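You operate a simulated robot arm through the tools that you are given. There is no shell and no other tool. Be economical: measure what you need, move in short steps, check, and stop when the job is done.

You are at the controls of a simulated two-armed robot. One attempt, no reset.

TASK
Brake the trolley, load the crate two-handed and fit the stake pin.
Fine: the brake is on when the crate comes down and at the end; the slatted crate stands on the deck; the pin goes into the stake socket; the trolley stays put.
Where things are to end (x, y in the base frame): slatted crate within 4 cm of [51, -27].

It is judged by the outcome, as a careful person would: the job done as asked, and still so three seconds after it is handed in. It fails if anything else is knocked over, pushed out of place, dropped, spilled or broken.

THE ROBOT
Two 7-joint arms with two-finger parallel grippers on one trunk, on a base that drives. Base frame: it is fixed to the floor where the robot stands at the start and does not move with it; the origin is under the middle of the robot, x ahead of it, y to its left, z up; the surface under the hand at the start is at about z = 58. Readings come in cm, rad, newtons and seconds.
The left shoulder is at the start at [5, 17.7, 105.6], the right one opposite. With the tool pointing down near the work surface each hand reaches from about 10 to 66 cm from the robot's upright axis, wherever it stands, measured 20 degrees to its own side. Places, roughly: brake rocker [60, 0, 60]; parcel trolley [50, -30, 40]; trolley deck [50, -30, 60]. Payload 3.43 kg a hand.
Tool frame (each hand has its own): the origin (TCP) lies between the finger pads and is the grasp point; the fingertips stand 3.4 cm ahead of it; z points along the fingers, y is the line along which they close. Largest opening 12.8 cm; finger width 2.4, thickness 1.2; the body of the gripper, 4.8 by 13 cm, starts 9.6 cm behind the TCP.
Orientation is told as [roll, pitch, yaw] about the base's x, y, z axes, in that order, counted from this pose: with the fingers straight down and closing along the base's y, the tool's x points along the base's -x, its y along +y and its z along -z.

THE INTERFACE
- The arms move only by the tool play_rows. It takes "left_plan", "right_plan" or both (then of equal length, played together; a hand with none holds still); each is a list of rows, each a list of 2 entries, a list of its own where there are three numbers: the shift along the base's x, y, z in cm, then the turn, a rotation vector about the base's x, y, z in rad. In form: [[[dx, dy, dz], [rx, ry, rz]], ...]. A call has 1 to 10 rows; each row shifts and turns the commanded pose from where the row before left it. "left_hand" and "right_hand" are, for a hand that has rows, the opening, from 0 (shut) to 1 (fully open), set as the call begins (left out, the last holds). Each row takes 0.2 s and may step no farther than 5 cm and 0.15 rad from the row before; otherwise, or with a gripper value out of range, the whole call is refused. Where a pose cannot be reached the arm comes as near as it can. A force on the tool above 40 N (or 10 N above the force at the start of the call, whichever is more), or a blocked arm, ends the call early, and 0.2 s more pass. Each finger travels about 10.8 cm/s and halts on what it meets, pressing with about 25 N; the grip force reading is that of the motor and also rises with nothing between the fingers. The clock runs only during rows and for 0.2 s after the last one: add rows that do not move to give the fingers time. It gives the time, the measured TCP pose, the force on the tool (base axes), the opening and the grip force at its end, in the units of the frame above (readings bear some noise), with the torque about the TCP (base axes, N m) and any sound that the robot's microphone picked up, and new pictures: "pictures" is both (left out), scene, wrist or none (wrist: the cameras of the hands that moved).
- Cameras (640 x 400 px; columns grow to the right, rows downward): "scene" is now at [14.05, -3.1, 119.74]; the picture's right is [-0.41, -0.91, 0.00], its down [-0.69, 0.31, -0.65] and it looks along [0.59, -0.27, -0.76] (base axes); focal length 214 px, centre (320, 200). "left" rides on the left gripper at [7.6, 1.1, -16] in its tool frame; the picture's right is [-0.15, 0.99, 0.00], its down [-0.88, -0.13, -0.46] and it looks along [-0.45, -0.07, 0.89] (tool axes); focal length 234 px, centre (320, 200). "right" rides on the right gripper at [7.6, -1.1, -16] in its tool frame; the picture's right is [0.15, 0.99, 0.00], its down [-0.88, 0.13, -0.46] and it looks along [-0.45, 0.07, 0.89] (tool axes); focal length 234 px, centre (320, 200). There is no depth. A picture from a camera that has moved, and an enlarged one, comes with that camera's place and axes in the base frame and with its lens.
- lift_body(by): slides the trunk up (or, below 0, down) by that many cm; the arms and the scene camera ride with it, the base frame stays. It gives what a move gives, with no picture.
- roll_base(legs): drives the robot by 1 to 6 legs, each [ahead, turn to the left] in cm and rad, along the robot's own axes; the way and the turn of a leg run together, so that a leg with both is an arc; at most 150 cm and 3.142 rad a leg. The arms and the cameras ride along, it lands a little off, and it stops where it bumps. It gives what a move gives, and a new picture of the scene camera.
- aim_head(pan, tilt): turns the head with the scene camera to pan (to the left, within 1.396 rad either way) and tilt (down, from -0.506 to 1.204), counted from straight ahead of the robot. It gives what a move gives, and a new picture of the scene camera.
- close_up(camera, box): a new picture of the part [left, top, right, bottom] of that camera's present view, enlarged. No time passes.
- sign_off(): hands the job in; it is judged then, once.

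Work in short steps. Places have to be worked out from the pictures, the camera data and where the tool is seen: move nearer, look again, correct. Check each grasp and each placing, and mend what went wrong. You have 120 turns and 260 pictures in all, those below and enlarged ones among them. Open the grippers and draw the arms clear of the work before you hand the job in, unless the task says otherwise; then end with one line.

The tools are called after "Request:" by a JSON object that holds its "api" and its "payload". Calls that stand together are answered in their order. play_rows: Moves the arms, as the interface text tells. Its arguments: {"type":"object","properties":{"left_plan":{"type":"array","items":{"type":"array"}},"left_hand":{"type":"number"},"right_plan":{"type":"array","items":{"type":"array"}},"right_hand":{"type":"number"},"pictures":{"type":"string","enum":["both","scene","wrist","none"]}},"required":[]} The other tools are called the same way: lift_body (by) slides the trunk up or down; roll_base (legs) drives the base; aim_head (pan, tilt) turns the head that bears the scene camera; close_up (camera, box) takes an enlarged picture of a part of a camera's view; sign_off () hands the job in.

At the start:

```text
clock: 0.0
left_tcp_pos: [50.75, -2.67, 100.87]
left_tcp_rot: [0.001, 0.001, 0.0]
left_contact_force: [-0.8, 0.1, 0.5]
left_torque: [0.01, 0.01, 0.0]
left_gripper_width: 12.81
left_finger_force: 0.1
right_tcp_pos: [32.06, -37.75, 95.77]
right_tcp_rot: [-0.001, 0.001, 0.0]
right_contact_force: [0.4, 0.2, 0.1]
right_torque: [-0.04, 0.0, 0.01]
right_gripper_width: 12.8
right_finger_force: 0.1
trunk travel left (down, up): [-22.8, 17.3]
robot x, y, heading: [-0.08, 0.19, 0.002]
head pan, tilt: [-0.422, 0.864]
```

scene: 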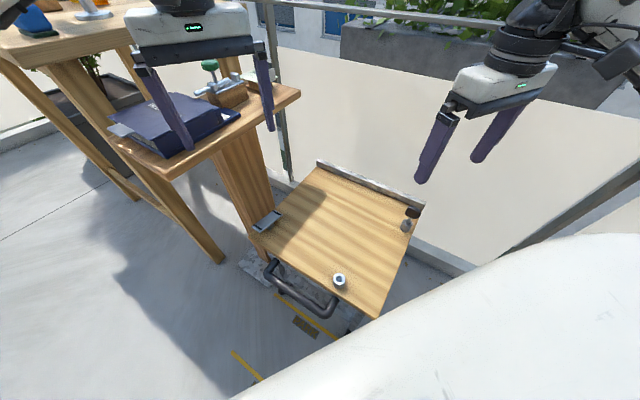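
right: 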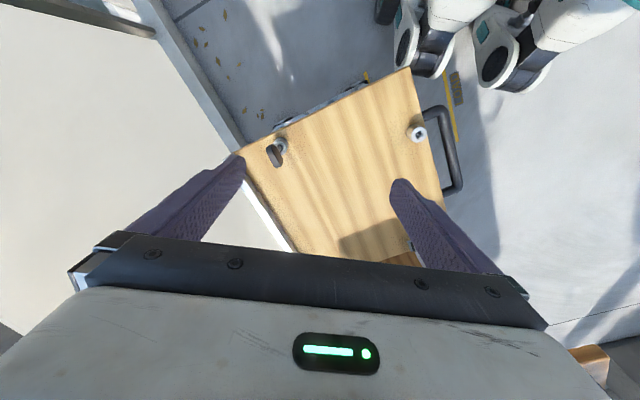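
left: 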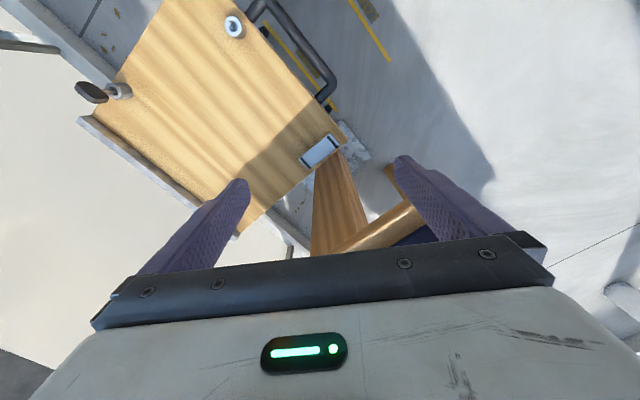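

The trolley deck is visible, but no crate yet. I look around with the head to find the crate and pin.

Request:
{"api": "aim_head", "payload": {"pan": 0.6, "tilt": 0.7}}

Request:
{"api": "aim_head", "payload": {"pan": 1.39, "tilt": 0.6}}

Request:
{"api": "aim_head", "payload": {"pan": -1.2, "tilt": 0.7}}

```text
clock: 1.3
left_tcp_pos: [50.84, -2.63, 101.02]
left_tcp_rot: [0.0, 0.0, 0.002]
left_contact_force: [-0.4, 0.1, 0.1]
left_torque: [-0.07, -0.02, 0.01]
left_gripper_width: 12.78
left_finger_force: 0.0
right_tcp_pos: [32.0, -37.82, 95.66]
right_tcp_rot: [0.001, 0.001, 0.0]
right_contact_force: [0.5, -0.8, -0.7]
right_torque: [0.0, -0.03, 0.0]
right_gripper_width: 12.8
right_finger_force: 0.0
trunk travel left (down, up): [-22.8, 17.3]
robot x, y, heading: [0.09, 0.14, 0.007]
head pan, tilt: [0.6, 0.7]
camera scene: at [14.0, 4.86, 121.08], right [0.56, -0.83, 0.0], down [-0.53, -0.36, -0.76], along [0.63, 0.43, -0.64], focal length 214 px, centre (320, 200)
```

scene: 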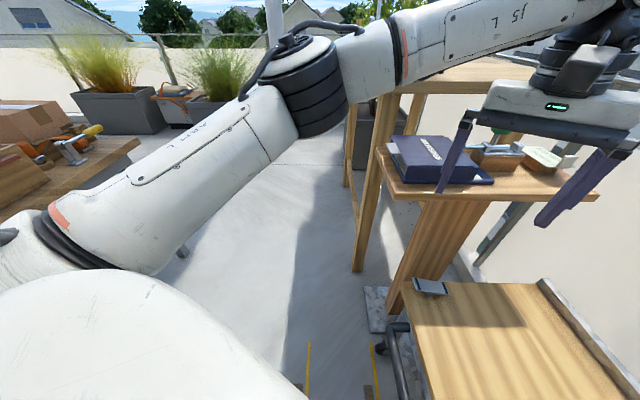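

```text
clock: 2.4
left_tcp_pos: [50.89, -2.62, 100.85]
left_tcp_rot: [-0.001, -0.002, 0.001]
left_contact_force: [0.3, -0.3, -0.4]
left_torque: [-0.03, 0.02, 0.0]
left_gripper_width: 12.79
left_finger_force: 0.0
right_tcp_pos: [32.12, -37.78, 95.71]
right_tcp_rot: [0.001, -0.002, 0.0]
right_contact_force: [0.0, -0.6, -0.8]
right_torque: [0.0, 0.01, 0.02]
right_gripper_width: 12.81
right_finger_force: 0.0
trunk travel left (down, up): [-22.8, 17.3]
robot x, y, heading: [0.04, -0.11, 0.001]
head pan, tilt: [1.389, 0.6]
camera scene: at [8.59, 8.76, 121.94], right [0.98, -0.18, 0.0], down [-0.1, -0.56, -0.83], along [0.15, 0.81, -0.56], focal length 214 px, centre (320, 200)
```

scene: 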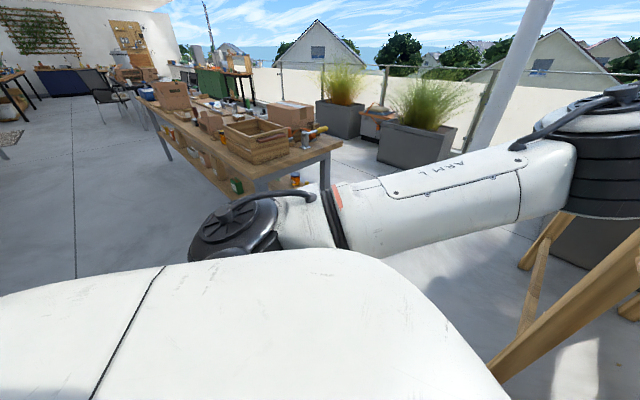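

```text
clock: 4.7
left_tcp_pos: [50.8, -2.54, 100.96]
left_tcp_rot: [-0.002, 0.0, 0.001]
left_contact_force: [0.3, -0.3, -1.1]
left_torque: [-0.02, -0.02, -0.03]
left_gripper_width: 12.82
left_finger_force: 0.0
right_tcp_pos: [32.01, -37.81, 95.63]
right_tcp_rot: [-0.001, 0.0, -0.002]
right_contact_force: [-1.1, -0.9, -0.5]
right_torque: [-0.01, -0.02, 0.0]
right_gripper_width: 12.79
right_finger_force: 0.0
trunk travel left (down, up): [-22.8, 17.3]
robot x, y, heading: [-0.08, -0.06, 0.003]
head pan, tilt: [-1.201, 0.7]
camera scene: at [10.07, -7.85, 121.08], right [-0.93, -0.36, 0.0], down [-0.23, 0.6, -0.76], along [0.28, -0.71, -0.64], focal length 214 px, centre (320, 200)
```

scene: 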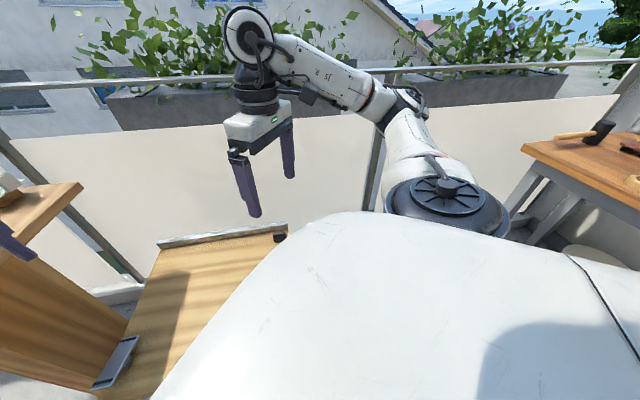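

A crate sits on the left bench and another table is at the right. I zoom in on both areas.

Request:
{"api": "close_up", "payload": {"camera": "scene", "box": [480, 80, 640, 180]}}

Request:
{"api": "aim_head", "payload": {"pan": 1.1, "tilt": 0.4}}

Request:
{"api": "close_up", "payload": {"camera": "scene", "box": [0, 80, 320, 280]}}

Request:
{"api": "aim_head", "payload": {"pan": 0.3, "tilt": 0.6}}

Request:
{"api": "close_up", "payload": {"camera": "scene", "box": [160, 50, 480, 250]}}

```text
4.00 times, centred on (560, 130) of scene
camera zoom: at [10.07, -7.85, 121.08], right [-0.93, -0.36, 0.0], down [-0.23, 0.6, -0.76], along [0.28, -0.71, -0.64], focal length 858 px, centre (-640, 480)
```

zoom: 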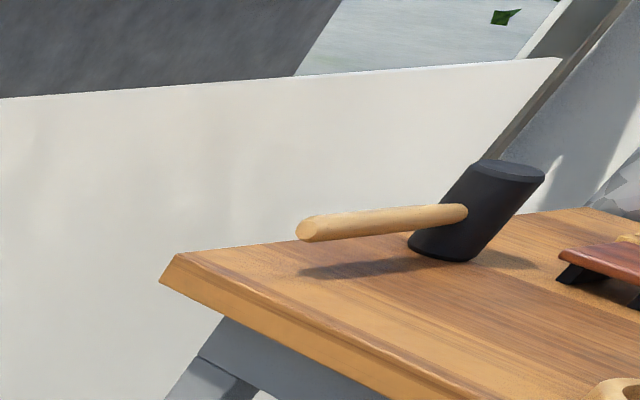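

```text
clock: 6.9
left_tcp_pos: [50.8, -2.53, 101.03]
left_tcp_rot: [0.001, -0.001, 0.0]
left_contact_force: [-0.4, 0.3, -0.3]
left_torque: [0.01, 0.0, -0.03]
left_gripper_width: 12.79
left_finger_force: 0.0
right_tcp_pos: [31.95, -37.8, 95.75]
right_tcp_rot: [0.001, -0.001, 0.0]
right_contact_force: [0.0, 0.1, 0.3]
right_torque: [0.0, -0.03, 0.02]
right_gripper_width: 12.8
right_finger_force: 0.1
trunk travel left (down, up): [-22.8, 17.3]
robot x, y, heading: [0.04, -0.31, 0.004]
head pan, tilt: [1.1, 0.4]
camera scene: at [11.2, 8.32, 123.77], right [0.89, -0.45, 0.0], down [-0.18, -0.35, -0.92], along [0.42, 0.82, -0.39], focal length 214 px, centre (320, 200)
```

scene: 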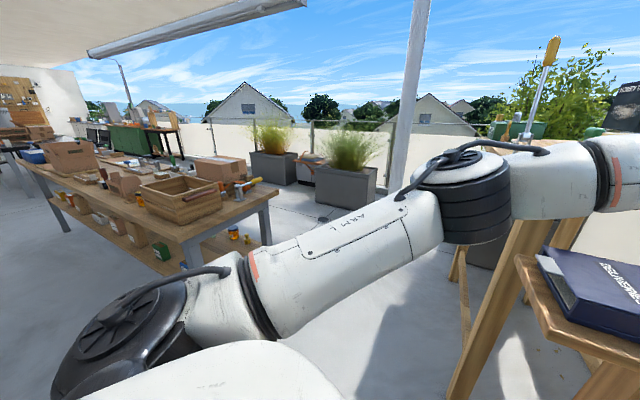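

```text
2.00 times, centred on (160, 180) of scene
camera zoom: at [11.2, 8.32, 123.77], right [0.89, -0.45, 0.0], down [-0.18, -0.35, -0.92], along [0.42, 0.82, -0.39], focal length 429 px, centre (640, 240)
```

zoom: 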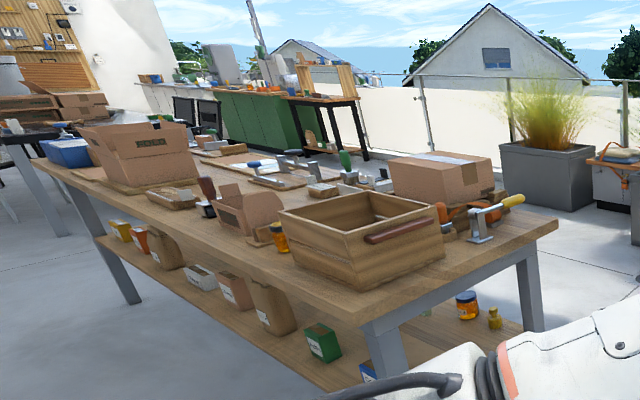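

```text
clock: 8.0
left_tcp_pos: [50.77, -2.68, 100.96]
left_tcp_rot: [0.0, 0.0, 0.001]
left_contact_force: [0.2, -0.2, -0.1]
left_torque: [-0.02, -0.03, 0.0]
left_gripper_width: 12.83
left_finger_force: 0.0
right_tcp_pos: [32.05, -37.84, 95.77]
right_tcp_rot: [-0.002, 0.001, 0.0]
right_contact_force: [0.0, 0.3, -0.5]
right_torque: [0.02, 0.01, 0.0]
right_gripper_width: 12.79
right_finger_force: 0.0
trunk travel left (down, up): [-22.8, 17.3]
robot x, y, heading: [-0.06, 0.35, -0.0]
head pan, tilt: [0.3, 0.6]
camera scene: at [15.43, 2.69, 121.94], right [0.3, -0.95, 0.0], down [-0.54, -0.17, -0.83], along [0.79, 0.24, -0.56], focal length 214 px, centre (320, 200)
```

scene: 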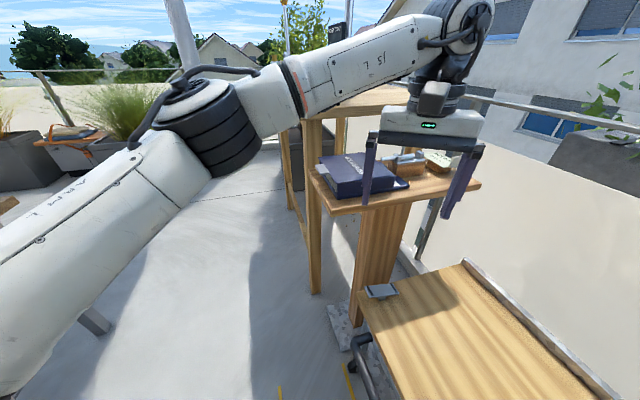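

```text
2.00 times, centred on (320, 150) of scene
camera zoom: at [15.43, 2.69, 121.94], right [0.3, -0.95, 0.0], down [-0.54, -0.17, -0.83], along [0.79, 0.24, -0.56], focal length 429 px, centre (320, 300)
```

zoom: 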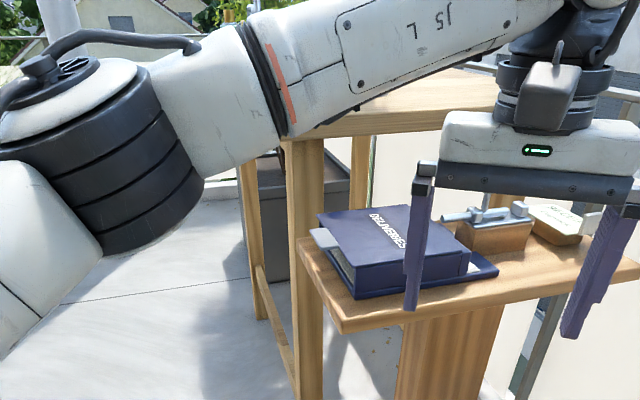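

Crate with dark handle is on the left bench; the small shelf holds a pin on a block. Now I look closely at the brake, sockets and pin.

Request:
{"api": "close_up", "payload": {"camera": "left", "box": [220, 80, 420, 205]}}

Request:
{"api": "aim_head", "payload": {"pan": -0.2, "tilt": 0.8}}

Request:
{"api": "close_up", "payload": {"camera": "scene", "box": [220, 180, 380, 280]}}

Request:
{"api": "close_up", "payload": {"camera": "right", "box": [220, 80, 480, 242]}}

```text
3.20 times, centred on (320, 142) of left
camera zoom: at [43.22, -1.51, 116.91], right [0.15, 0.99, 0.0], down [0.88, -0.13, 0.46], along [0.45, -0.07, -0.89], focal length 749 px, centre (320, 384)
```

zoom: 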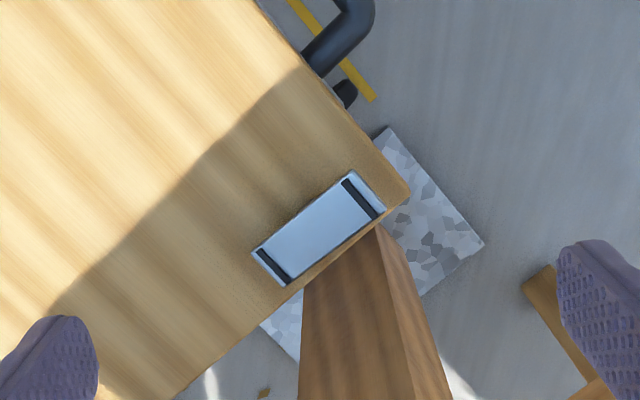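

```text
clock: 8.9
left_tcp_pos: [50.77, -2.57, 100.86]
left_tcp_rot: [-0.001, 0.0, -0.001]
left_contact_force: [-0.7, 0.6, -0.2]
left_torque: [0.01, -0.02, 0.01]
left_gripper_width: 12.76
left_finger_force: 0.1
right_tcp_pos: [31.94, -37.93, 95.76]
right_tcp_rot: [0.001, 0.0, -0.001]
right_contact_force: [-0.9, -0.4, 0.4]
right_torque: [-0.02, 0.01, -0.03]
right_gripper_width: 12.77
right_finger_force: 0.0
trunk travel left (down, up): [-22.8, 17.3]
robot x, y, heading: [-0.18, 0.44, 0.003]
head pan, tilt: [-0.201, 0.799]
camera scene: at [14.9, -1.53, 120.26], right [-0.2, -0.98, 0.0], down [-0.7, 0.14, -0.7], along [0.68, -0.14, -0.72], focal length 214 px, centre (320, 200)
```

scene: 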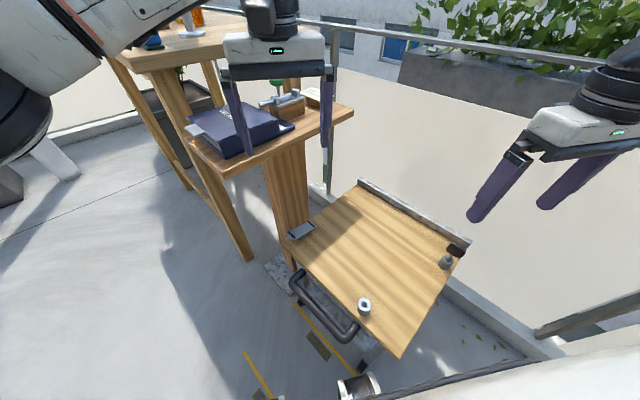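

```text
4.00 times, centred on (300, 230) of scene
camera zoom: at [14.9, -1.53, 120.26], right [-0.2, -0.98, 0.0], down [-0.7, 0.14, -0.7], along [0.68, -0.14, -0.72], focal length 858 px, centre (400, 80)
```

zoom: 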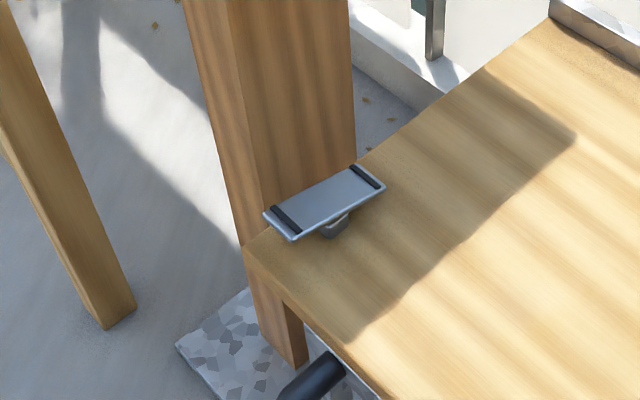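

```text
2.46 times, centred on (350, 161) of right
camera zoom: at [24.58, -38.81, 111.83], right [-0.15, 0.99, 0.0], down [0.88, 0.13, 0.46], along [0.45, 0.07, -0.89], focal length 576 px, centre (246, 296)
```

zoom: 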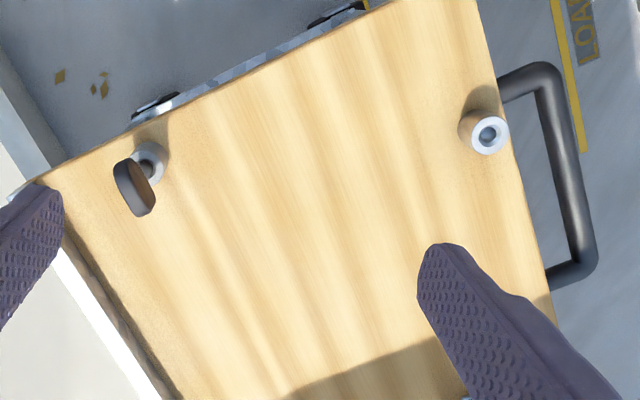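

The rocker's near end (≈[56,0,62.4]) is raised and its far end is down. I lower the left hand, closed and leaned back from the shelf, above the raised end.

Request:
{"api": "play_rows", "payload": {"left_plan": [[[-1, 0.9, -5], [0, -0.133, 0]], [[-1, 0.9, -5], [0, -0.133, 0]], [[-1, 0.9, -5], [0, -0.134, 0]], [[1.5, 0, -5], [0, 0, 0]], [[1.5, 0, -5], [0, 0, 0]], [[1.5, 0, -4], [0, 0, 0]]], "left_hand": 0}}

Request:
{"api": "close_up", "payload": {"camera": "scene", "box": [220, 150, 380, 250]}}

```text
refused: row 1 steps farther than a row can; nothing moved
```

```text
4.00 times, centred on (300, 200) of scene
camera zoom: at [14.9, -1.53, 120.26], right [-0.2, -0.98, 0.0], down [-0.7, 0.14, -0.7], along [0.68, -0.14, -0.72], focal length 858 px, centre (400, 200)
```

zoom: 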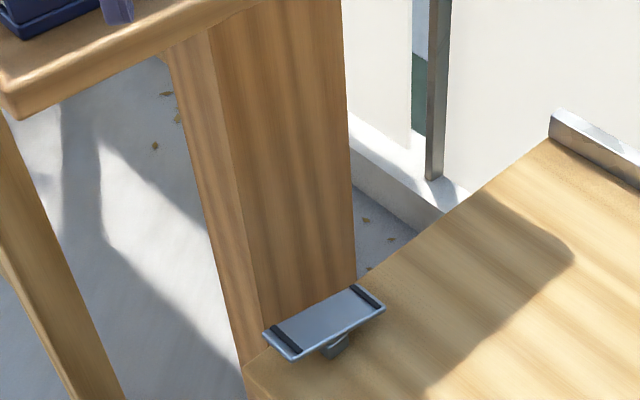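

Steps must be under 5 cm in total; I shorten them.

Request:
{"api": "play_rows", "payload": {"left_plan": [[[-1, 0.9, -4.5], [0, -0.133, 0]], [[-1, 0.9, -4.5], [0, -0.133, 0]], [[-1, 0.9, -4.5], [0, -0.134, 0]], [[1.5, 0, -4.6], [0, 0, 0]], [[1.5, 0, -4.6], [0, 0, 0]], [[1.5, 0, -4.6], [0, 0, 0]], [[0, 0, -1.5], [0, 0, 0]]], "left_hand": 0}}

Request:
{"api": "close_up", "payload": {"camera": "scene", "box": [220, 150, 380, 250]}}

```text
clock: 10.5
left_tcp_pos: [52.51, -0.06, 72.11]
left_tcp_rot: [-0.001, -0.399, -0.002]
left_contact_force: [0.2, -0.3, 0.1]
left_torque: [-0.01, 0.0, 0.02]
left_gripper_width: 0.0
left_finger_force: 24.8
right_tcp_pos: [32.12, -37.87, 95.71]
right_tcp_rot: [0.0, 0.0, 0.0]
right_contact_force: [0.2, 0.3, 0.0]
right_torque: [0.02, -0.03, -0.04]
right_gripper_width: 12.81
right_finger_force: 0.0
trunk travel left (down, up): [-22.8, 17.3]
robot x, y, heading: [-0.22, 0.13, -0.003]
head pan, tilt: [-0.201, 0.799]
camera scene: at [14.9, -1.54, 120.26], right [-0.2, -0.98, 0.0], down [-0.7, 0.14, -0.7], along [0.68, -0.14, -0.72], focal length 214 px, centre (320, 200)
camera left: at [39.19, 1.1, 83.91], right [0.14, 0.99, 0.06], down [0.63, -0.13, 0.76], along [0.76, -0.07, -0.64], focal length 234 px, centre (320, 200)
```

scene: 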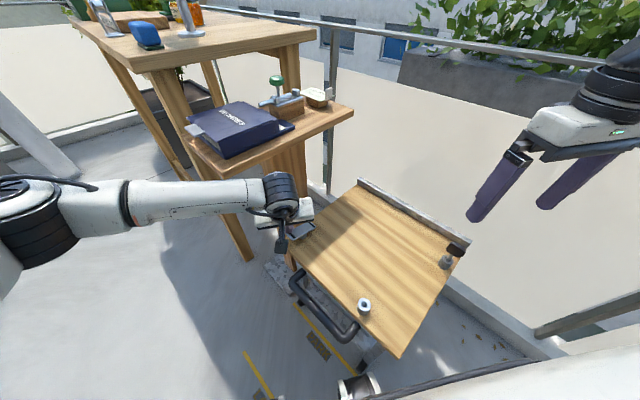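
left: 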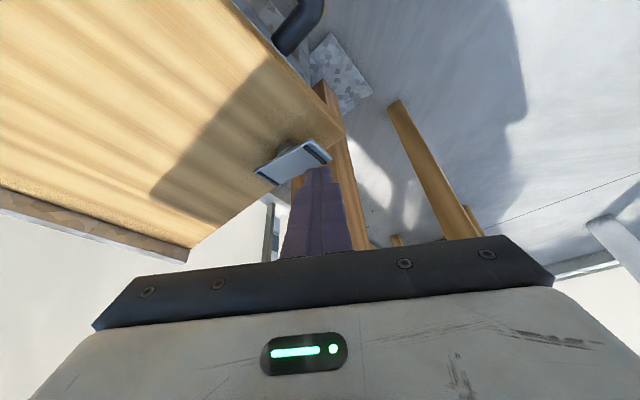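

```text
4.00 times, centred on (300, 200) of scene
camera zoom: at [14.9, -1.54, 120.26], right [-0.2, -0.98, 0.0], down [-0.7, 0.14, -0.7], along [0.68, -0.14, -0.72], focal length 858 px, centre (400, 200)
```

zoom: 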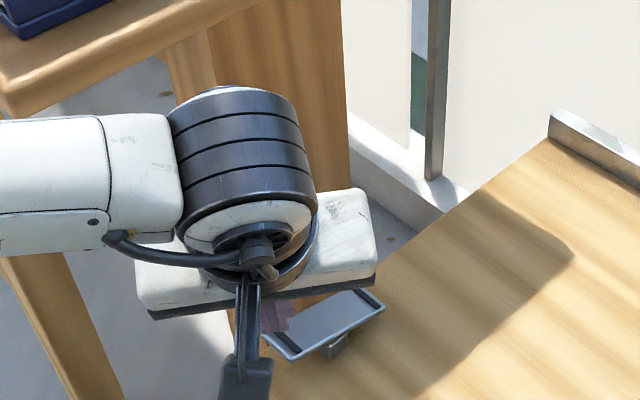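

The fingertip is just in front of and ~6 cm above the raised bar. I move over it and press straight down.

Request:
{"api": "play_rows", "payload": {"left_plan": [[[2.2, 0.3, -3], [0, 0, 0]], [[0, 0, -2.5], [0, 0, 0]], [[0, 0, -1.2], [0, 0, 0]], [[0, 0, -1], [0, 0, 0]], [[0, 0, -1], [0, 0, 0]], [[0, 0, -0.8], [0, 0, 0]]]}}

```text
clock: 11.9
left_tcp_pos: [54.44, 0.29, 63.73]
left_tcp_rot: [-0.001, -0.407, 0.001]
left_contact_force: [-17.7, 10.1, 26.8]
left_torque: [0.1, 0.52, -0.14]
left_gripper_width: 0.0
left_finger_force: 25.0
right_tcp_pos: [31.81, -37.65, 95.81]
right_tcp_rot: [0.0, -0.002, 0.001]
right_contact_force: [-0.6, -0.2, -0.3]
right_torque: [0.0, -0.02, 0.02]
right_gripper_width: 12.84
right_finger_force: 0.0
trunk travel left (down, up): [-22.8, 17.3]
robot x, y, heading: [-0.26, -0.06, 0.005]
head pan, tilt: [-0.201, 0.799]
stopped in row 6 (left hand): the force on the tool passed its limit at 49 N (the readings are from after the stop); the commanded pose is now the measured one
camera scene: at [14.56, -1.44, 120.34], right [-0.2, -0.98, 0.0], down [-0.7, 0.14, -0.7], along [0.69, -0.14, -0.71], focal length 214 px, centre (320, 200)
camera left: at [41.22, 1.46, 75.36], right [0.13, 0.99, 0.06], down [0.63, -0.13, 0.77], along [0.77, -0.07, -0.64], focal length 234 px, centre (320, 200)
```

scene: 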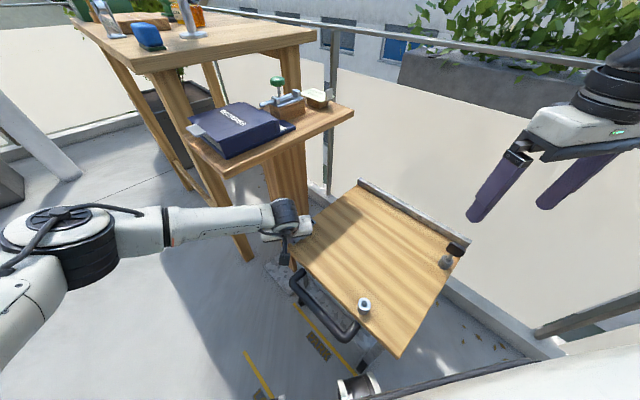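
left: 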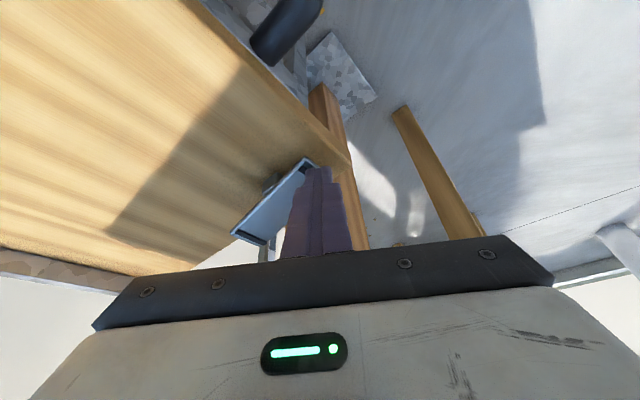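

The near end appears pressed down to ~60.5. I lift and check the rocker's state.

Request:
{"api": "play_rows", "payload": {"left_plan": [[[-0.5, 0, 3], [0, 0, 0]], [[-1.5, 0, 4], [0, 0, 0]], [[-1.5, 0, 4.6], [0, 0, 0]], [[-2, 0, 4.5], [0, 0, 0]], [[-2, 0, 4.5], [0, 0, 0]], [[-2, 0, 4.5], [0, 0, 0]], [[-2, 0, 4.5], [0, 0, 0]]], "pictures": "wrist"}}

Request:
{"api": "close_up", "payload": {"camera": "scene", "box": [220, 180, 380, 280]}}

```text
clock: 13.5
left_tcp_pos: [43.27, 0.62, 92.97]
left_tcp_rot: [-0.001, -0.403, -0.001]
left_contact_force: [0.0, 0.2, 0.4]
left_torque: [0.04, -0.02, -0.01]
left_gripper_width: 0.01
left_finger_force: 25.4
right_tcp_pos: [31.95, -37.84, 95.71]
right_tcp_rot: [0.0, 0.0, 0.001]
right_contact_force: [0.3, 0.4, -0.8]
right_torque: [0.03, 0.01, 0.0]
right_gripper_width: 12.81
right_finger_force: 0.0
trunk travel left (down, up): [-22.8, 17.3]
robot x, y, heading: [0.08, 0.13, -0.003]
head pan, tilt: [-0.201, 0.799]
camera left: at [30.11, 1.77, 104.67], right [0.13, 0.99, 0.06], down [0.63, -0.13, 0.77], along [0.76, -0.07, -0.64], focal length 234 px, centre (320, 200)
```

left: 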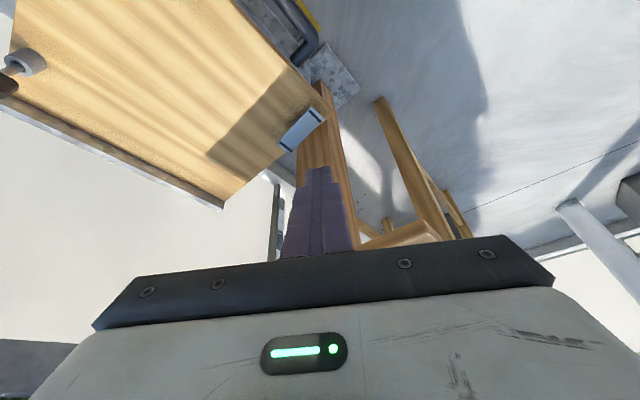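

```text
4.00 times, centred on (300, 230) of scene
camera zoom: at [14.84, -1.52, 120.26], right [-0.2, -0.98, 0.0], down [-0.7, 0.14, -0.7], along [0.68, -0.14, -0.72], focal length 858 px, centre (400, 80)
```

zoom: 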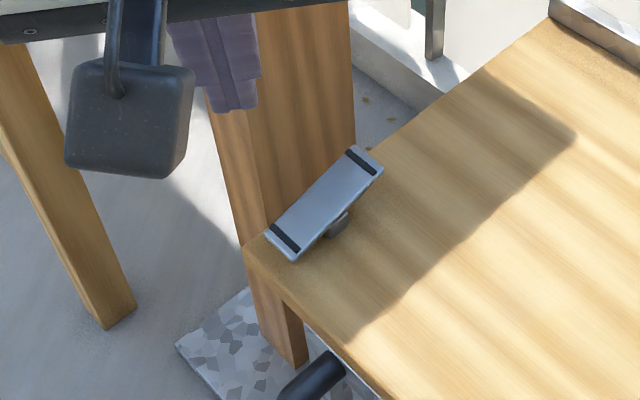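

The rocker has flipped and stays with the near end down. Now I look at the shelf (pin) and both deck fittings.

Request:
{"api": "close_up", "payload": {"camera": "scene", "box": [180, 60, 372, 180]}}

Request:
{"api": "close_up", "payload": {"camera": "scene", "box": [340, 220, 500, 320]}}

```text
3.33 times, centred on (276, 120) of scene
camera zoom: at [14.84, -1.52, 120.26], right [-0.2, -0.98, 0.0], down [-0.7, 0.14, -0.7], along [0.68, -0.14, -0.72], focal length 715 px, centre (467, 467)
```

zoom: 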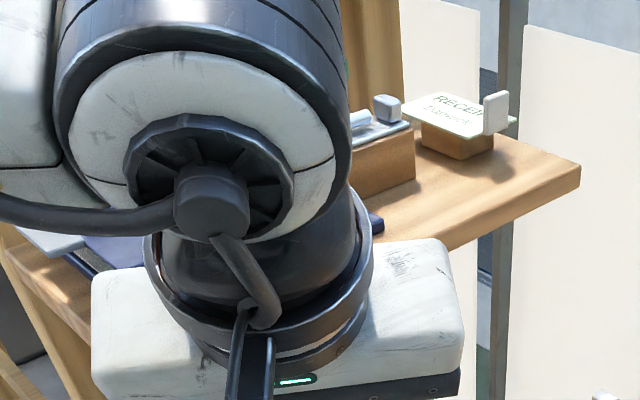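

```text
4.00 times, centred on (420, 270) of scene
camera zoom: at [14.84, -1.52, 120.26], right [-0.2, -0.98, 0.0], down [-0.7, 0.14, -0.7], along [0.68, -0.14, -0.72], focal length 858 px, centre (-80, -80)
```

zoom: 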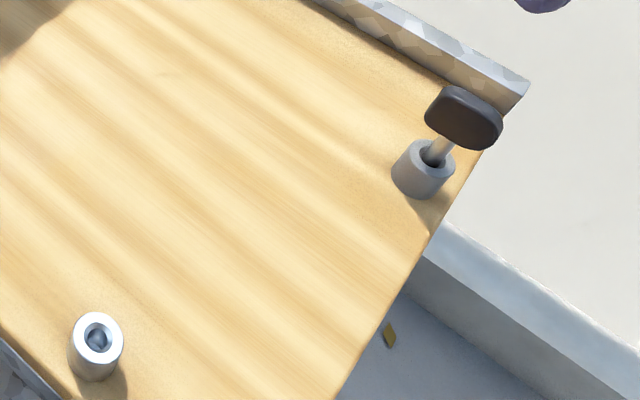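

The near socket at ≈[32,-17] is empty; the other already holds a pin. I retract the left arm so that the shelf is visible.

Request:
{"api": "play_rows", "payload": {"left_plan": [[[-3, 3, 1], [0, 0.133, 0]], [[-3, 3.5, 1], [0, 0.133, 0]], [[-3, 3.5, 1], [0, 0.134, 0]], [[-2, 4, 1], [0, 0, 0]], [[-2, 4, 1], [0, 0, 0]]], "left_hand": 0.5, "pictures": "scene"}}

Request:
{"api": "close_up", "payload": {"camera": "scene", "box": [170, 60, 362, 180]}}

```text
clock: 14.7
left_tcp_pos: [29.82, 18.4, 98.02]
left_tcp_rot: [-0.001, -0.004, 0.002]
left_contact_force: [-0.7, -1.3, 0.7]
left_torque: [-0.01, 0.01, 0.0]
left_gripper_width: 6.41
left_finger_force: 0.1
right_tcp_pos: [32.01, -37.83, 95.81]
right_tcp_rot: [0.001, -0.001, 0.001]
right_contact_force: [0.7, -0.9, 0.1]
right_torque: [-0.01, 0.03, 0.03]
right_gripper_width: 12.8
right_finger_force: 0.1
trunk travel left (down, up): [-22.8, 17.3]
robot x, y, heading: [-0.37, -0.13, 0.004]
head pan, tilt: [-0.201, 0.799]
camera scene: at [14.83, -1.47, 120.27], right [-0.2, -0.98, 0.0], down [-0.7, 0.14, -0.7], along [0.68, -0.14, -0.72], focal length 214 px, centre (320, 200)
```

scene: 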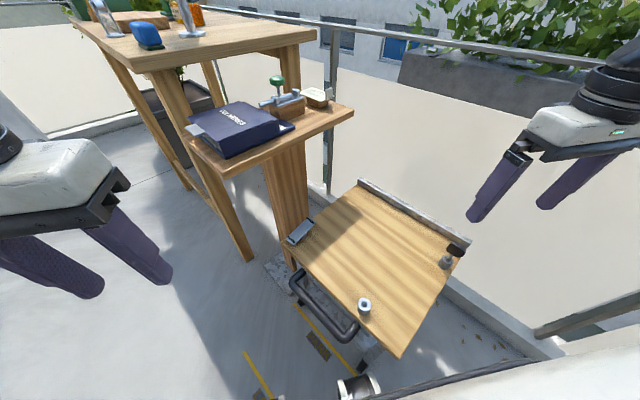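

```text
3.33 times, centred on (266, 120) of scene
camera zoom: at [14.83, -1.47, 120.27], right [-0.2, -0.98, 0.0], down [-0.7, 0.14, -0.7], along [0.68, -0.14, -0.72], focal length 715 px, centre (500, 467)
```

zoom: 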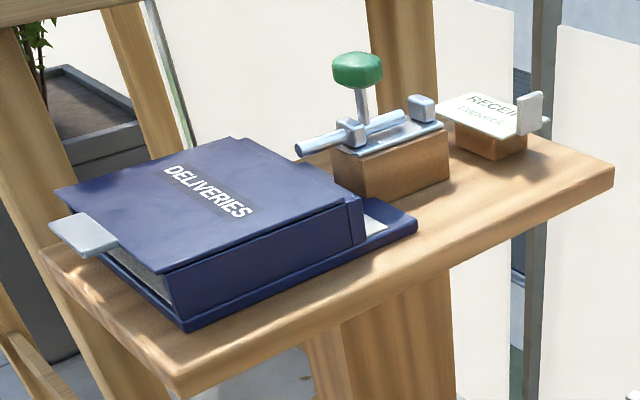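

No clear pin there; the shelf item looks like a slide bolt. I tuck in the right arm and look at the right bench.

Request:
{"api": "play_rows", "payload": {"right_plan": [[[-1, 4, 0], [0, 0, 0]], [[-1, 4, 0], [0, 0, 0]], [[-1, 4, 0], [0, 0, 0]], [[-1, 2, 0], [0, 0, 0]]], "pictures": "none"}}

Request:
{"api": "aim_head", "payload": {"pan": -1.39, "tilt": 0.5}}

Request:
{"api": "close_up", "payload": {"camera": "scene", "box": [320, 100, 640, 300]}}

```text
clock: 15.7
left_tcp_pos: [29.88, 18.28, 98.07]
left_tcp_rot: [-0.001, -0.004, 0.001]
left_contact_force: [-0.6, 0.1, 0.1]
left_torque: [0.01, -0.01, 0.01]
left_gripper_width: 6.4
left_finger_force: 0.1
right_tcp_pos: [28.14, -23.66, 95.9]
right_tcp_rot: [0.0, 0.0, 0.0]
right_contact_force: [0.4, 0.1, -0.1]
right_torque: [0.0, 0.02, -0.01]
right_gripper_width: 12.8
right_finger_force: 0.0
trunk travel left (down, up): [-22.8, 17.3]
robot x, y, heading: [0.07, 0.05, -0.004]
head pan, tilt: [-0.201, 0.799]
```

```text
clock: 17.1
left_tcp_pos: [29.75, 18.2, 98.06]
left_tcp_rot: [-0.003, -0.003, 0.002]
left_contact_force: [0.1, 0.0, -0.8]
left_torque: [-0.02, 0.01, -0.01]
left_gripper_width: 6.42
left_finger_force: 0.1
right_tcp_pos: [28.02, -23.77, 95.81]
right_tcp_rot: [-0.002, 0.001, 0.001]
right_contact_force: [0.6, -0.9, -0.8]
right_torque: [0.01, -0.02, 0.03]
right_gripper_width: 12.8
right_finger_force: 0.0
trunk travel left (down, up): [-22.8, 17.3]
robot x, y, heading: [0.28, -0.4, -0.002]
head pan, tilt: [-1.389, 0.499]
camera scene: at [8.62, -8.86, 122.85], right [-0.98, -0.18, 0.0], down [-0.09, 0.47, -0.88], along [0.16, -0.86, -0.48], focal length 214 px, centre (320, 200)
```

scene: 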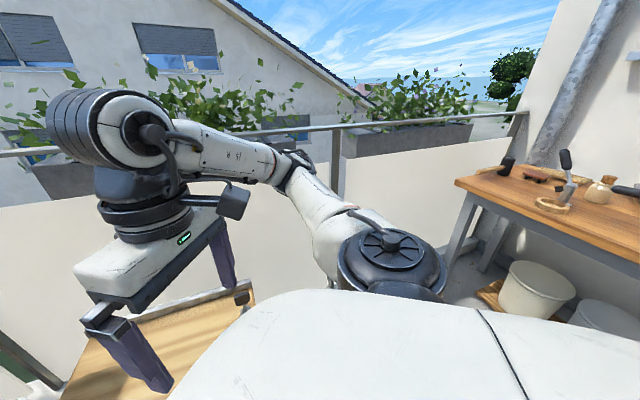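

```text
2.00 times, centred on (480, 200) of scene
camera zoom: at [8.62, -8.86, 122.85], right [-0.98, -0.18, 0.0], down [-0.09, 0.47, -0.88], along [0.16, -0.86, -0.48], focal length 429 px, centre (0, 200)
```

zoom: 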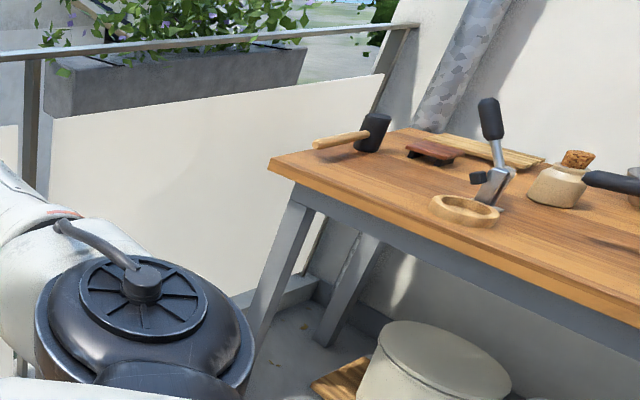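

I turn right in place (arms tucked, room is clear) to view the whole right bench.

Request:
{"api": "aim_head", "payload": {"pan": -0.5, "tilt": 0.5}}

Request:
{"api": "roll_base", "payload": {"legs": [[0, -1.6]]}}

Request:
{"api": "close_up", "payload": {"camera": "scene", "box": [160, 50, 480, 250]}}

```text
clock: 18.3
left_tcp_pos: [29.89, 18.21, 98.09]
left_tcp_rot: [-0.001, -0.004, 0.003]
left_contact_force: [0.4, 0.0, -1.1]
left_torque: [-0.04, -0.01, 0.01]
left_gripper_width: 6.39
left_finger_force: 0.0
right_tcp_pos: [28.08, -23.69, 95.9]
right_tcp_rot: [-0.001, 0.001, 0.001]
right_contact_force: [0.3, 0.4, 0.1]
right_torque: [0.0, 0.01, -0.03]
right_gripper_width: 12.8
right_finger_force: 0.1
trunk travel left (down, up): [-22.8, 17.3]
robot x, y, heading: [-0.06, 0.45, 0.005]
head pan, tilt: [-0.499, 0.499]
camera scene: at [14.95, -4.27, 122.85], right [-0.48, -0.88, 0.0], down [-0.42, 0.23, -0.88], along [0.77, -0.42, -0.48], focal length 214 px, centre (320, 200)
```

scene: 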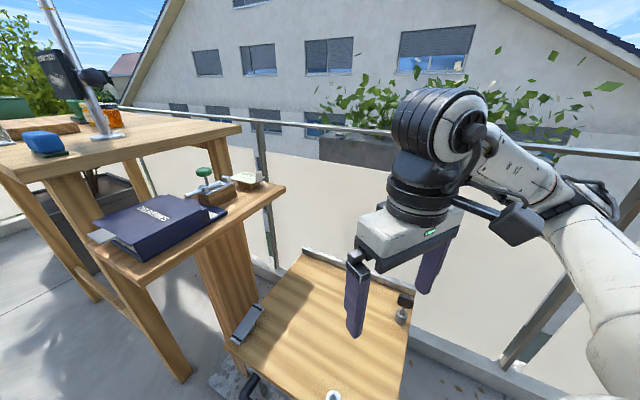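

```text
clock: 22.6
left_tcp_pos: [17.59, -30.25, 98.1]
left_tcp_rot: [-0.003, -0.003, -1.589]
left_contact_force: [0.0, 0.5, 0.1]
left_torque: [0.02, 0.01, 0.0]
left_gripper_width: 6.39
left_finger_force: 0.1
right_tcp_pos: [-24.22, -27.68, 95.83]
right_tcp_rot: [0.001, 0.003, -1.587]
right_contact_force: [0.2, 0.1, -0.3]
right_torque: [0.01, -0.04, 0.0]
right_gripper_width: 12.77
right_finger_force: 0.1
trunk travel left (down, up): [-22.8, 17.3]
robot x, y, heading: [0.17, 0.28, -1.59]
head pan, tilt: [-0.499, 0.499]
camera scene: at [-4.66, -14.82, 122.85], right [-0.87, 0.49, 0.0], down [0.24, 0.42, -0.88], along [-0.43, -0.76, -0.48], focal length 214 px, centre (320, 200)
```

scene: 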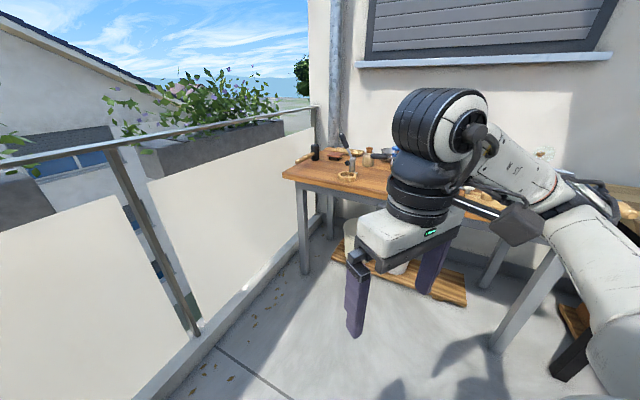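

```text
2.00 times, centred on (320, 150) of scene
camera zoom: at [-4.66, -14.82, 122.85], right [-0.87, 0.49, 0.0], down [0.24, 0.42, -0.88], along [-0.43, -0.76, -0.48], focal length 429 px, centre (320, 300)
```

zoom: 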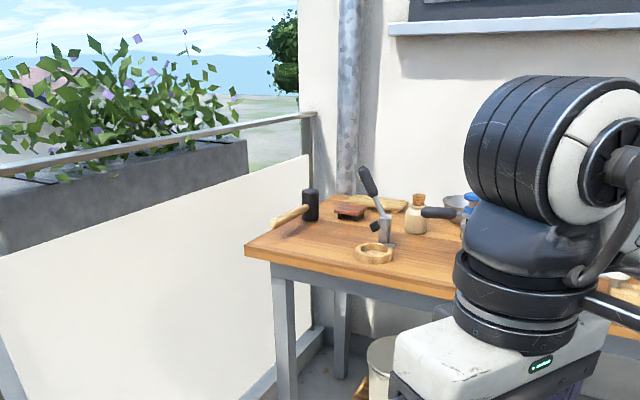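

Nothing pin-like there. I turn around to the left bench with the crate.

Request:
{"api": "aim_head", "payload": {"pan": 0.0, "tilt": 0.5}}

Request:
{"api": "roll_base", "payload": {"legs": [[0, 3.14]]}}

Request:
{"api": "close_up", "payload": {"camera": "scene", "box": [200, 80, 440, 230]}}

```text
clock: 23.5
left_tcp_pos: [17.7, -30.28, 97.99]
left_tcp_rot: [-0.003, -0.005, -1.589]
left_contact_force: [-0.3, 0.6, 0.0]
left_torque: [-0.01, 0.02, -0.01]
left_gripper_width: 6.41
left_finger_force: 0.1
right_tcp_pos: [-24.29, -27.64, 95.8]
right_tcp_rot: [0.0, 0.0, -1.588]
right_contact_force: [0.2, 0.2, -0.1]
right_torque: [0.0, -0.02, 0.01]
right_gripper_width: 12.8
right_finger_force: 0.1
trunk travel left (down, up): [-22.8, 17.3]
robot x, y, heading: [-0.06, -0.09, -1.587]
head pan, tilt: [0.0, 0.499]
camera scene: at [-0.33, -16.01, 122.85], right [-1.0, 0.02, 0.0], down [0.01, 0.48, -0.88], along [-0.02, -0.88, -0.48], focal length 214 px, centre (320, 200)
```

scene: 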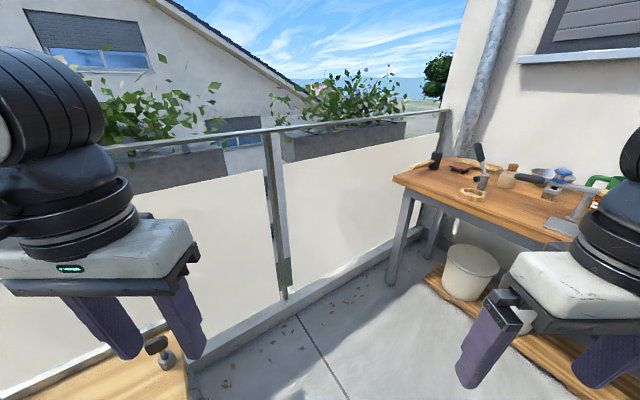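

```text
clock: 31.2
left_tcp_pos: [-17.35, 30.58, 97.92]
left_tcp_rot: [-0.001, -0.002, 1.543]
left_contact_force: [0.7, -0.4, 0.7]
left_torque: [0.02, -0.04, -0.01]
left_gripper_width: 6.39
left_finger_force: 0.1
right_tcp_pos: [24.52, 27.42, 95.82]
right_tcp_rot: [0.0, 0.0, 1.541]
right_contact_force: [0.1, 0.5, 0.4]
right_torque: [-0.05, -0.02, 0.0]
right_gripper_width: 12.8
right_finger_force: 0.2
trunk travel left (down, up): [-22.8, 17.3]
robot x, y, heading: [0.1, 0.02, 1.539]
head pan, tilt: [0.0, 0.499]
camera scene: at [0.43, 16.18, 122.85], right [1.0, -0.03, 0.0], down [-0.01, -0.48, -0.88], along [0.03, 0.88, -0.48], focal length 214 px, centre (320, 200)
```

scene: 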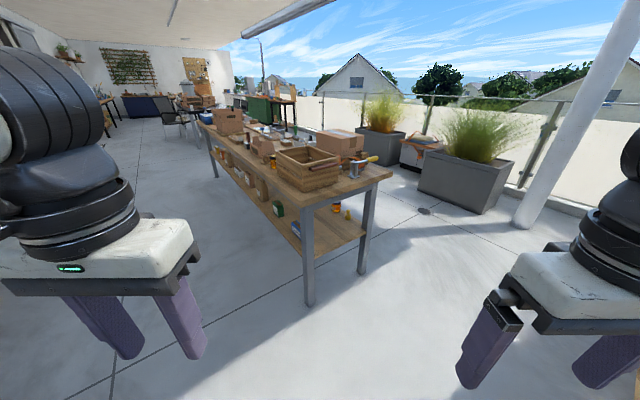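

```text
2.67 times, centred on (320, 155) of scene
camera zoom: at [0.43, 16.18, 122.85], right [1.0, -0.03, 0.0], down [-0.01, -0.48, -0.88], along [0.03, 0.88, -0.48], focal length 572 px, centre (320, 320)
```

zoom: 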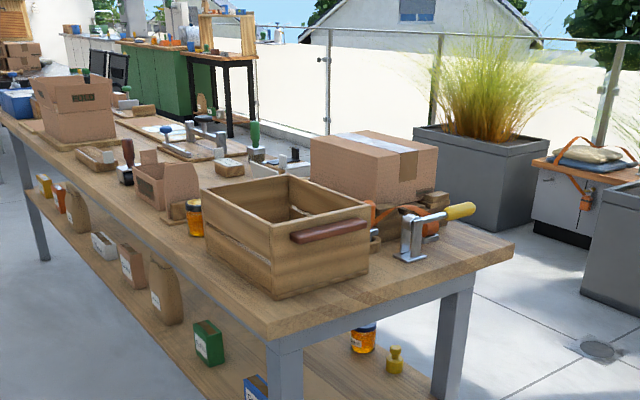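

The crate on the left bench has dark handle bars on its ends, bench top ≈ z 73, crate centre ≈ [-3,138], long axis ≈ (-0.46,0.89). I drive to the bench's long side.

Request:
{"api": "roll_base", "payload": {"legs": [[0, 0.45], [112, 0]]}}

Request:
{"api": "aim_head", "payload": {"pan": -1.1, "tilt": 0.6}}

```text
clock: 38.3
left_tcp_pos: [-75.26, 124.47, 98.02]
left_tcp_rot: [0.0, -0.004, 1.993]
left_contact_force: [-0.8, -0.4, 0.1]
left_torque: [0.03, 0.04, 0.0]
left_gripper_width: 6.39
left_finger_force: 0.1
right_tcp_pos: [-36.24, 139.88, 95.87]
right_tcp_rot: [0.0, 0.0, 1.992]
right_contact_force: [3.4, -5.6, 2.8]
right_torque: [-0.1, -0.24, -0.48]
right_gripper_width: 12.84
right_finger_force: 0.0
trunk travel left (down, up): [-22.8, 17.3]
robot x, y, heading: [-46.33, 104.59, 1.991]
head pan, tilt: [0.0, 0.499]
camera scene: at [-53.0, 119.27, 122.86], right [0.91, 0.41, 0.0], down [0.2, -0.44, -0.88], along [-0.36, 0.8, -0.48], focal length 214 px, centre (320, 200)
```

scene: 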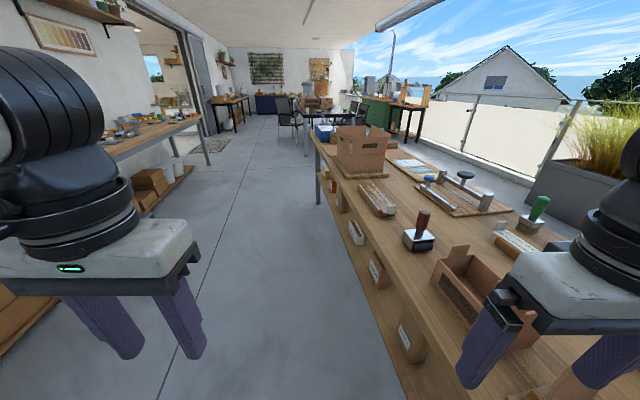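

```text
clock: 39.6
left_tcp_pos: [-75.23, 124.26, 98.07]
left_tcp_rot: [-0.001, -0.004, 1.992]
left_contact_force: [-0.8, -0.3, 0.0]
left_torque: [-0.01, 0.04, 0.03]
left_gripper_width: 6.41
left_finger_force: 0.0
right_tcp_pos: [-36.15, 139.8, 95.89]
right_tcp_rot: [0.0, 0.002, 1.992]
right_contact_force: [2.2, -4.5, 2.4]
right_torque: [-0.07, -0.29, -0.38]
right_gripper_width: 12.78
right_finger_force: 0.1
trunk travel left (down, up): [-22.8, 17.3]
robot x, y, heading: [-46.44, 104.88, 1.985]
head pan, tilt: [-1.1, 0.6]
camera scene: at [-43.74, 117.85, 121.95], right [0.78, -0.63, 0.0], down [-0.35, -0.44, -0.83], along [0.52, 0.64, -0.56], focal length 214 px, centre (320, 200)
```

scene: 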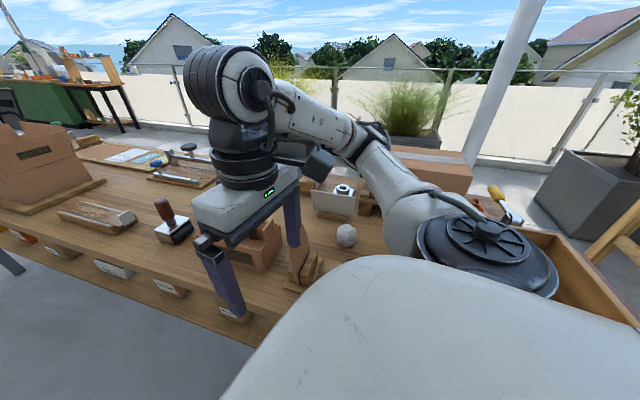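

The right hand shows ~5 N contact — it touches the small open carton. I back straight off a bit.

Request:
{"api": "roll_base", "payload": {"legs": [[-10, 0]]}}

Request:
{"api": "close_up", "payload": {"camera": "right", "box": [0, 0, 640, 400]}}

```text
clock: 40.8
left_tcp_pos: [-71.2, 115.41, 98.0]
left_tcp_rot: [-0.002, -0.004, 1.992]
left_contact_force: [0.5, 0.1, -0.5]
left_torque: [0.01, 0.01, -0.01]
left_gripper_width: 6.41
left_finger_force: 0.0
right_tcp_pos: [-32.15, 130.86, 95.92]
right_tcp_rot: [-0.001, 0.001, 1.991]
right_contact_force: [1.2, -0.3, 0.8]
right_torque: [-0.01, 0.0, -0.03]
right_gripper_width: 12.8
right_finger_force: 0.1
trunk travel left (down, up): [-22.8, 17.3]
robot x, y, heading: [-42.32, 95.35, 1.991]
head pan, tilt: [-1.1, 0.6]
camera scene: at [-39.65, 108.76, 121.95], right [0.78, -0.63, 0.0], down [-0.36, -0.44, -0.83], along [0.52, 0.64, -0.56], focal length 214 px, centre (320, 200)
```

scene: 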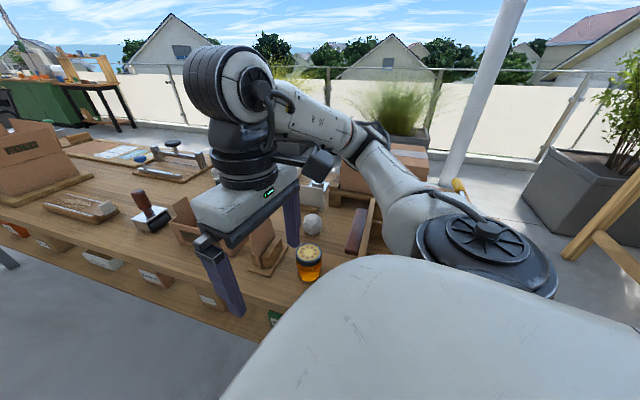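

```text
1.00 times, centred on (320, 200) of right (not enlarged: the box is as wide or as high as the picture)
camera zoom: at [-27.87, 124.45, 111.94], right [-0.84, -0.54, 0.0], down [-0.48, 0.75, 0.46], along [-0.24, 0.38, -0.89], focal length 234 px, centre (320, 200)
```

zoom: 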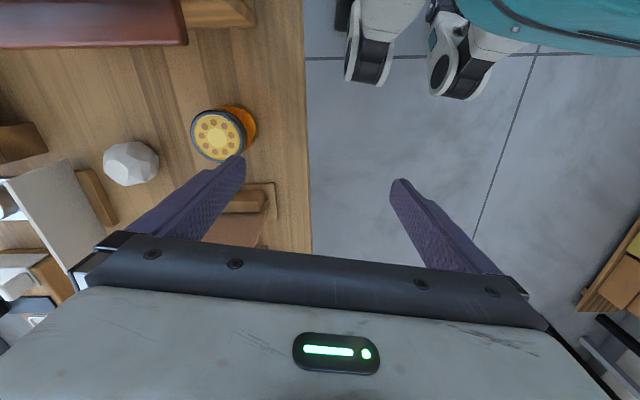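

Contact gone, nothing toppled. I raise the trunk for clearance, then turn to face the crate's long side.

Request:
{"api": "lift_body", "payload": {"by": 12}}

Request:
{"api": "roll_base", "payload": {"legs": [[0, -1.5]]}}

Request:
{"api": "aim_head", "payload": {"pan": 0.0, "tilt": 0.8}}

```text
clock: 42.3
left_tcp_pos: [-71.2, 115.38, 110.01]
left_tcp_rot: [-0.002, -0.002, 1.992]
left_contact_force: [0.7, 0.1, 0.0]
left_torque: [0.0, -0.03, 0.02]
left_gripper_width: 6.4
left_finger_force: 0.0
right_tcp_pos: [-32.22, 130.85, 107.84]
right_tcp_rot: [0.0, 0.0, 1.993]
right_contact_force: [0.2, -0.1, 0.2]
right_torque: [-0.02, -0.02, 0.03]
right_gripper_width: 12.81
right_finger_force: 0.0
trunk travel left (down, up): [-34.8, 5.3]
robot x, y, heading: [-42.2, 95.64, 1.992]
head pan, tilt: [-1.1, 0.6]
```

```text
clock: 46.4
left_tcp_pos: [-24.46, 125.6, 110.05]
left_tcp_rot: [-0.002, -0.002, 0.493]
left_contact_force: [0.0, -0.4, -0.2]
left_torque: [0.05, 0.01, -0.04]
left_gripper_width: 6.41
left_finger_force: 0.1
right_tcp_pos: [-6.36, 87.63, 107.77]
right_tcp_rot: [0.001, 0.001, 0.488]
right_contact_force: [0.1, -1.3, -0.1]
right_torque: [-0.01, 0.01, -0.03]
right_gripper_width: 12.81
right_finger_force: 0.1
trunk travel left (down, up): [-34.8, 5.3]
robot x, y, heading: [-41.9, 95.35, 0.489]
head pan, tilt: [-1.1, 0.6]
camera scene: at [-28.94, 93.75, 133.94], right [-0.57, -0.82, 0.0], down [-0.46, 0.32, -0.82], along [0.68, -0.47, -0.57], focal length 214 px, centre (320, 200)
```

scene: 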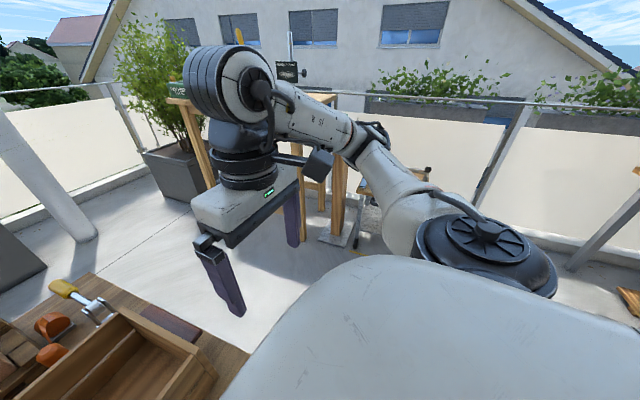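

```text
clock: 47.7
left_tcp_pos: [-24.38, 125.53, 110.14]
left_tcp_rot: [-0.003, -0.003, 0.489]
left_contact_force: [-0.5, -0.7, -0.1]
left_torque: [-0.03, -0.01, -0.01]
left_gripper_width: 6.37
left_finger_force: 0.1
right_tcp_pos: [-6.48, 87.72, 107.81]
right_tcp_rot: [-0.001, -0.001, 0.487]
right_contact_force: [0.5, -0.1, 0.2]
right_torque: [0.01, 0.01, -0.02]
right_gripper_width: 12.8
right_finger_force: 0.0
trunk travel left (down, up): [-34.8, 5.3]
robot x, y, heading: [-42.56, 95.4, 0.49]
head pan, tilt: [0.0, 0.799]
camera scene: at [-29.06, 102.61, 132.26], right [0.47, -0.88, 0.0], down [-0.63, -0.34, -0.7], along [0.62, 0.33, -0.72], focal length 214 px, centre (320, 200)
```

scene: 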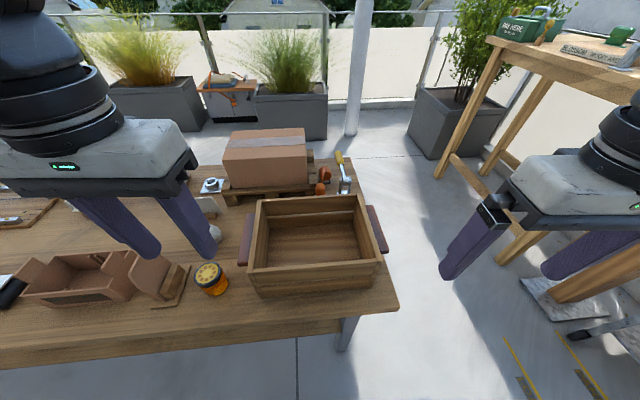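

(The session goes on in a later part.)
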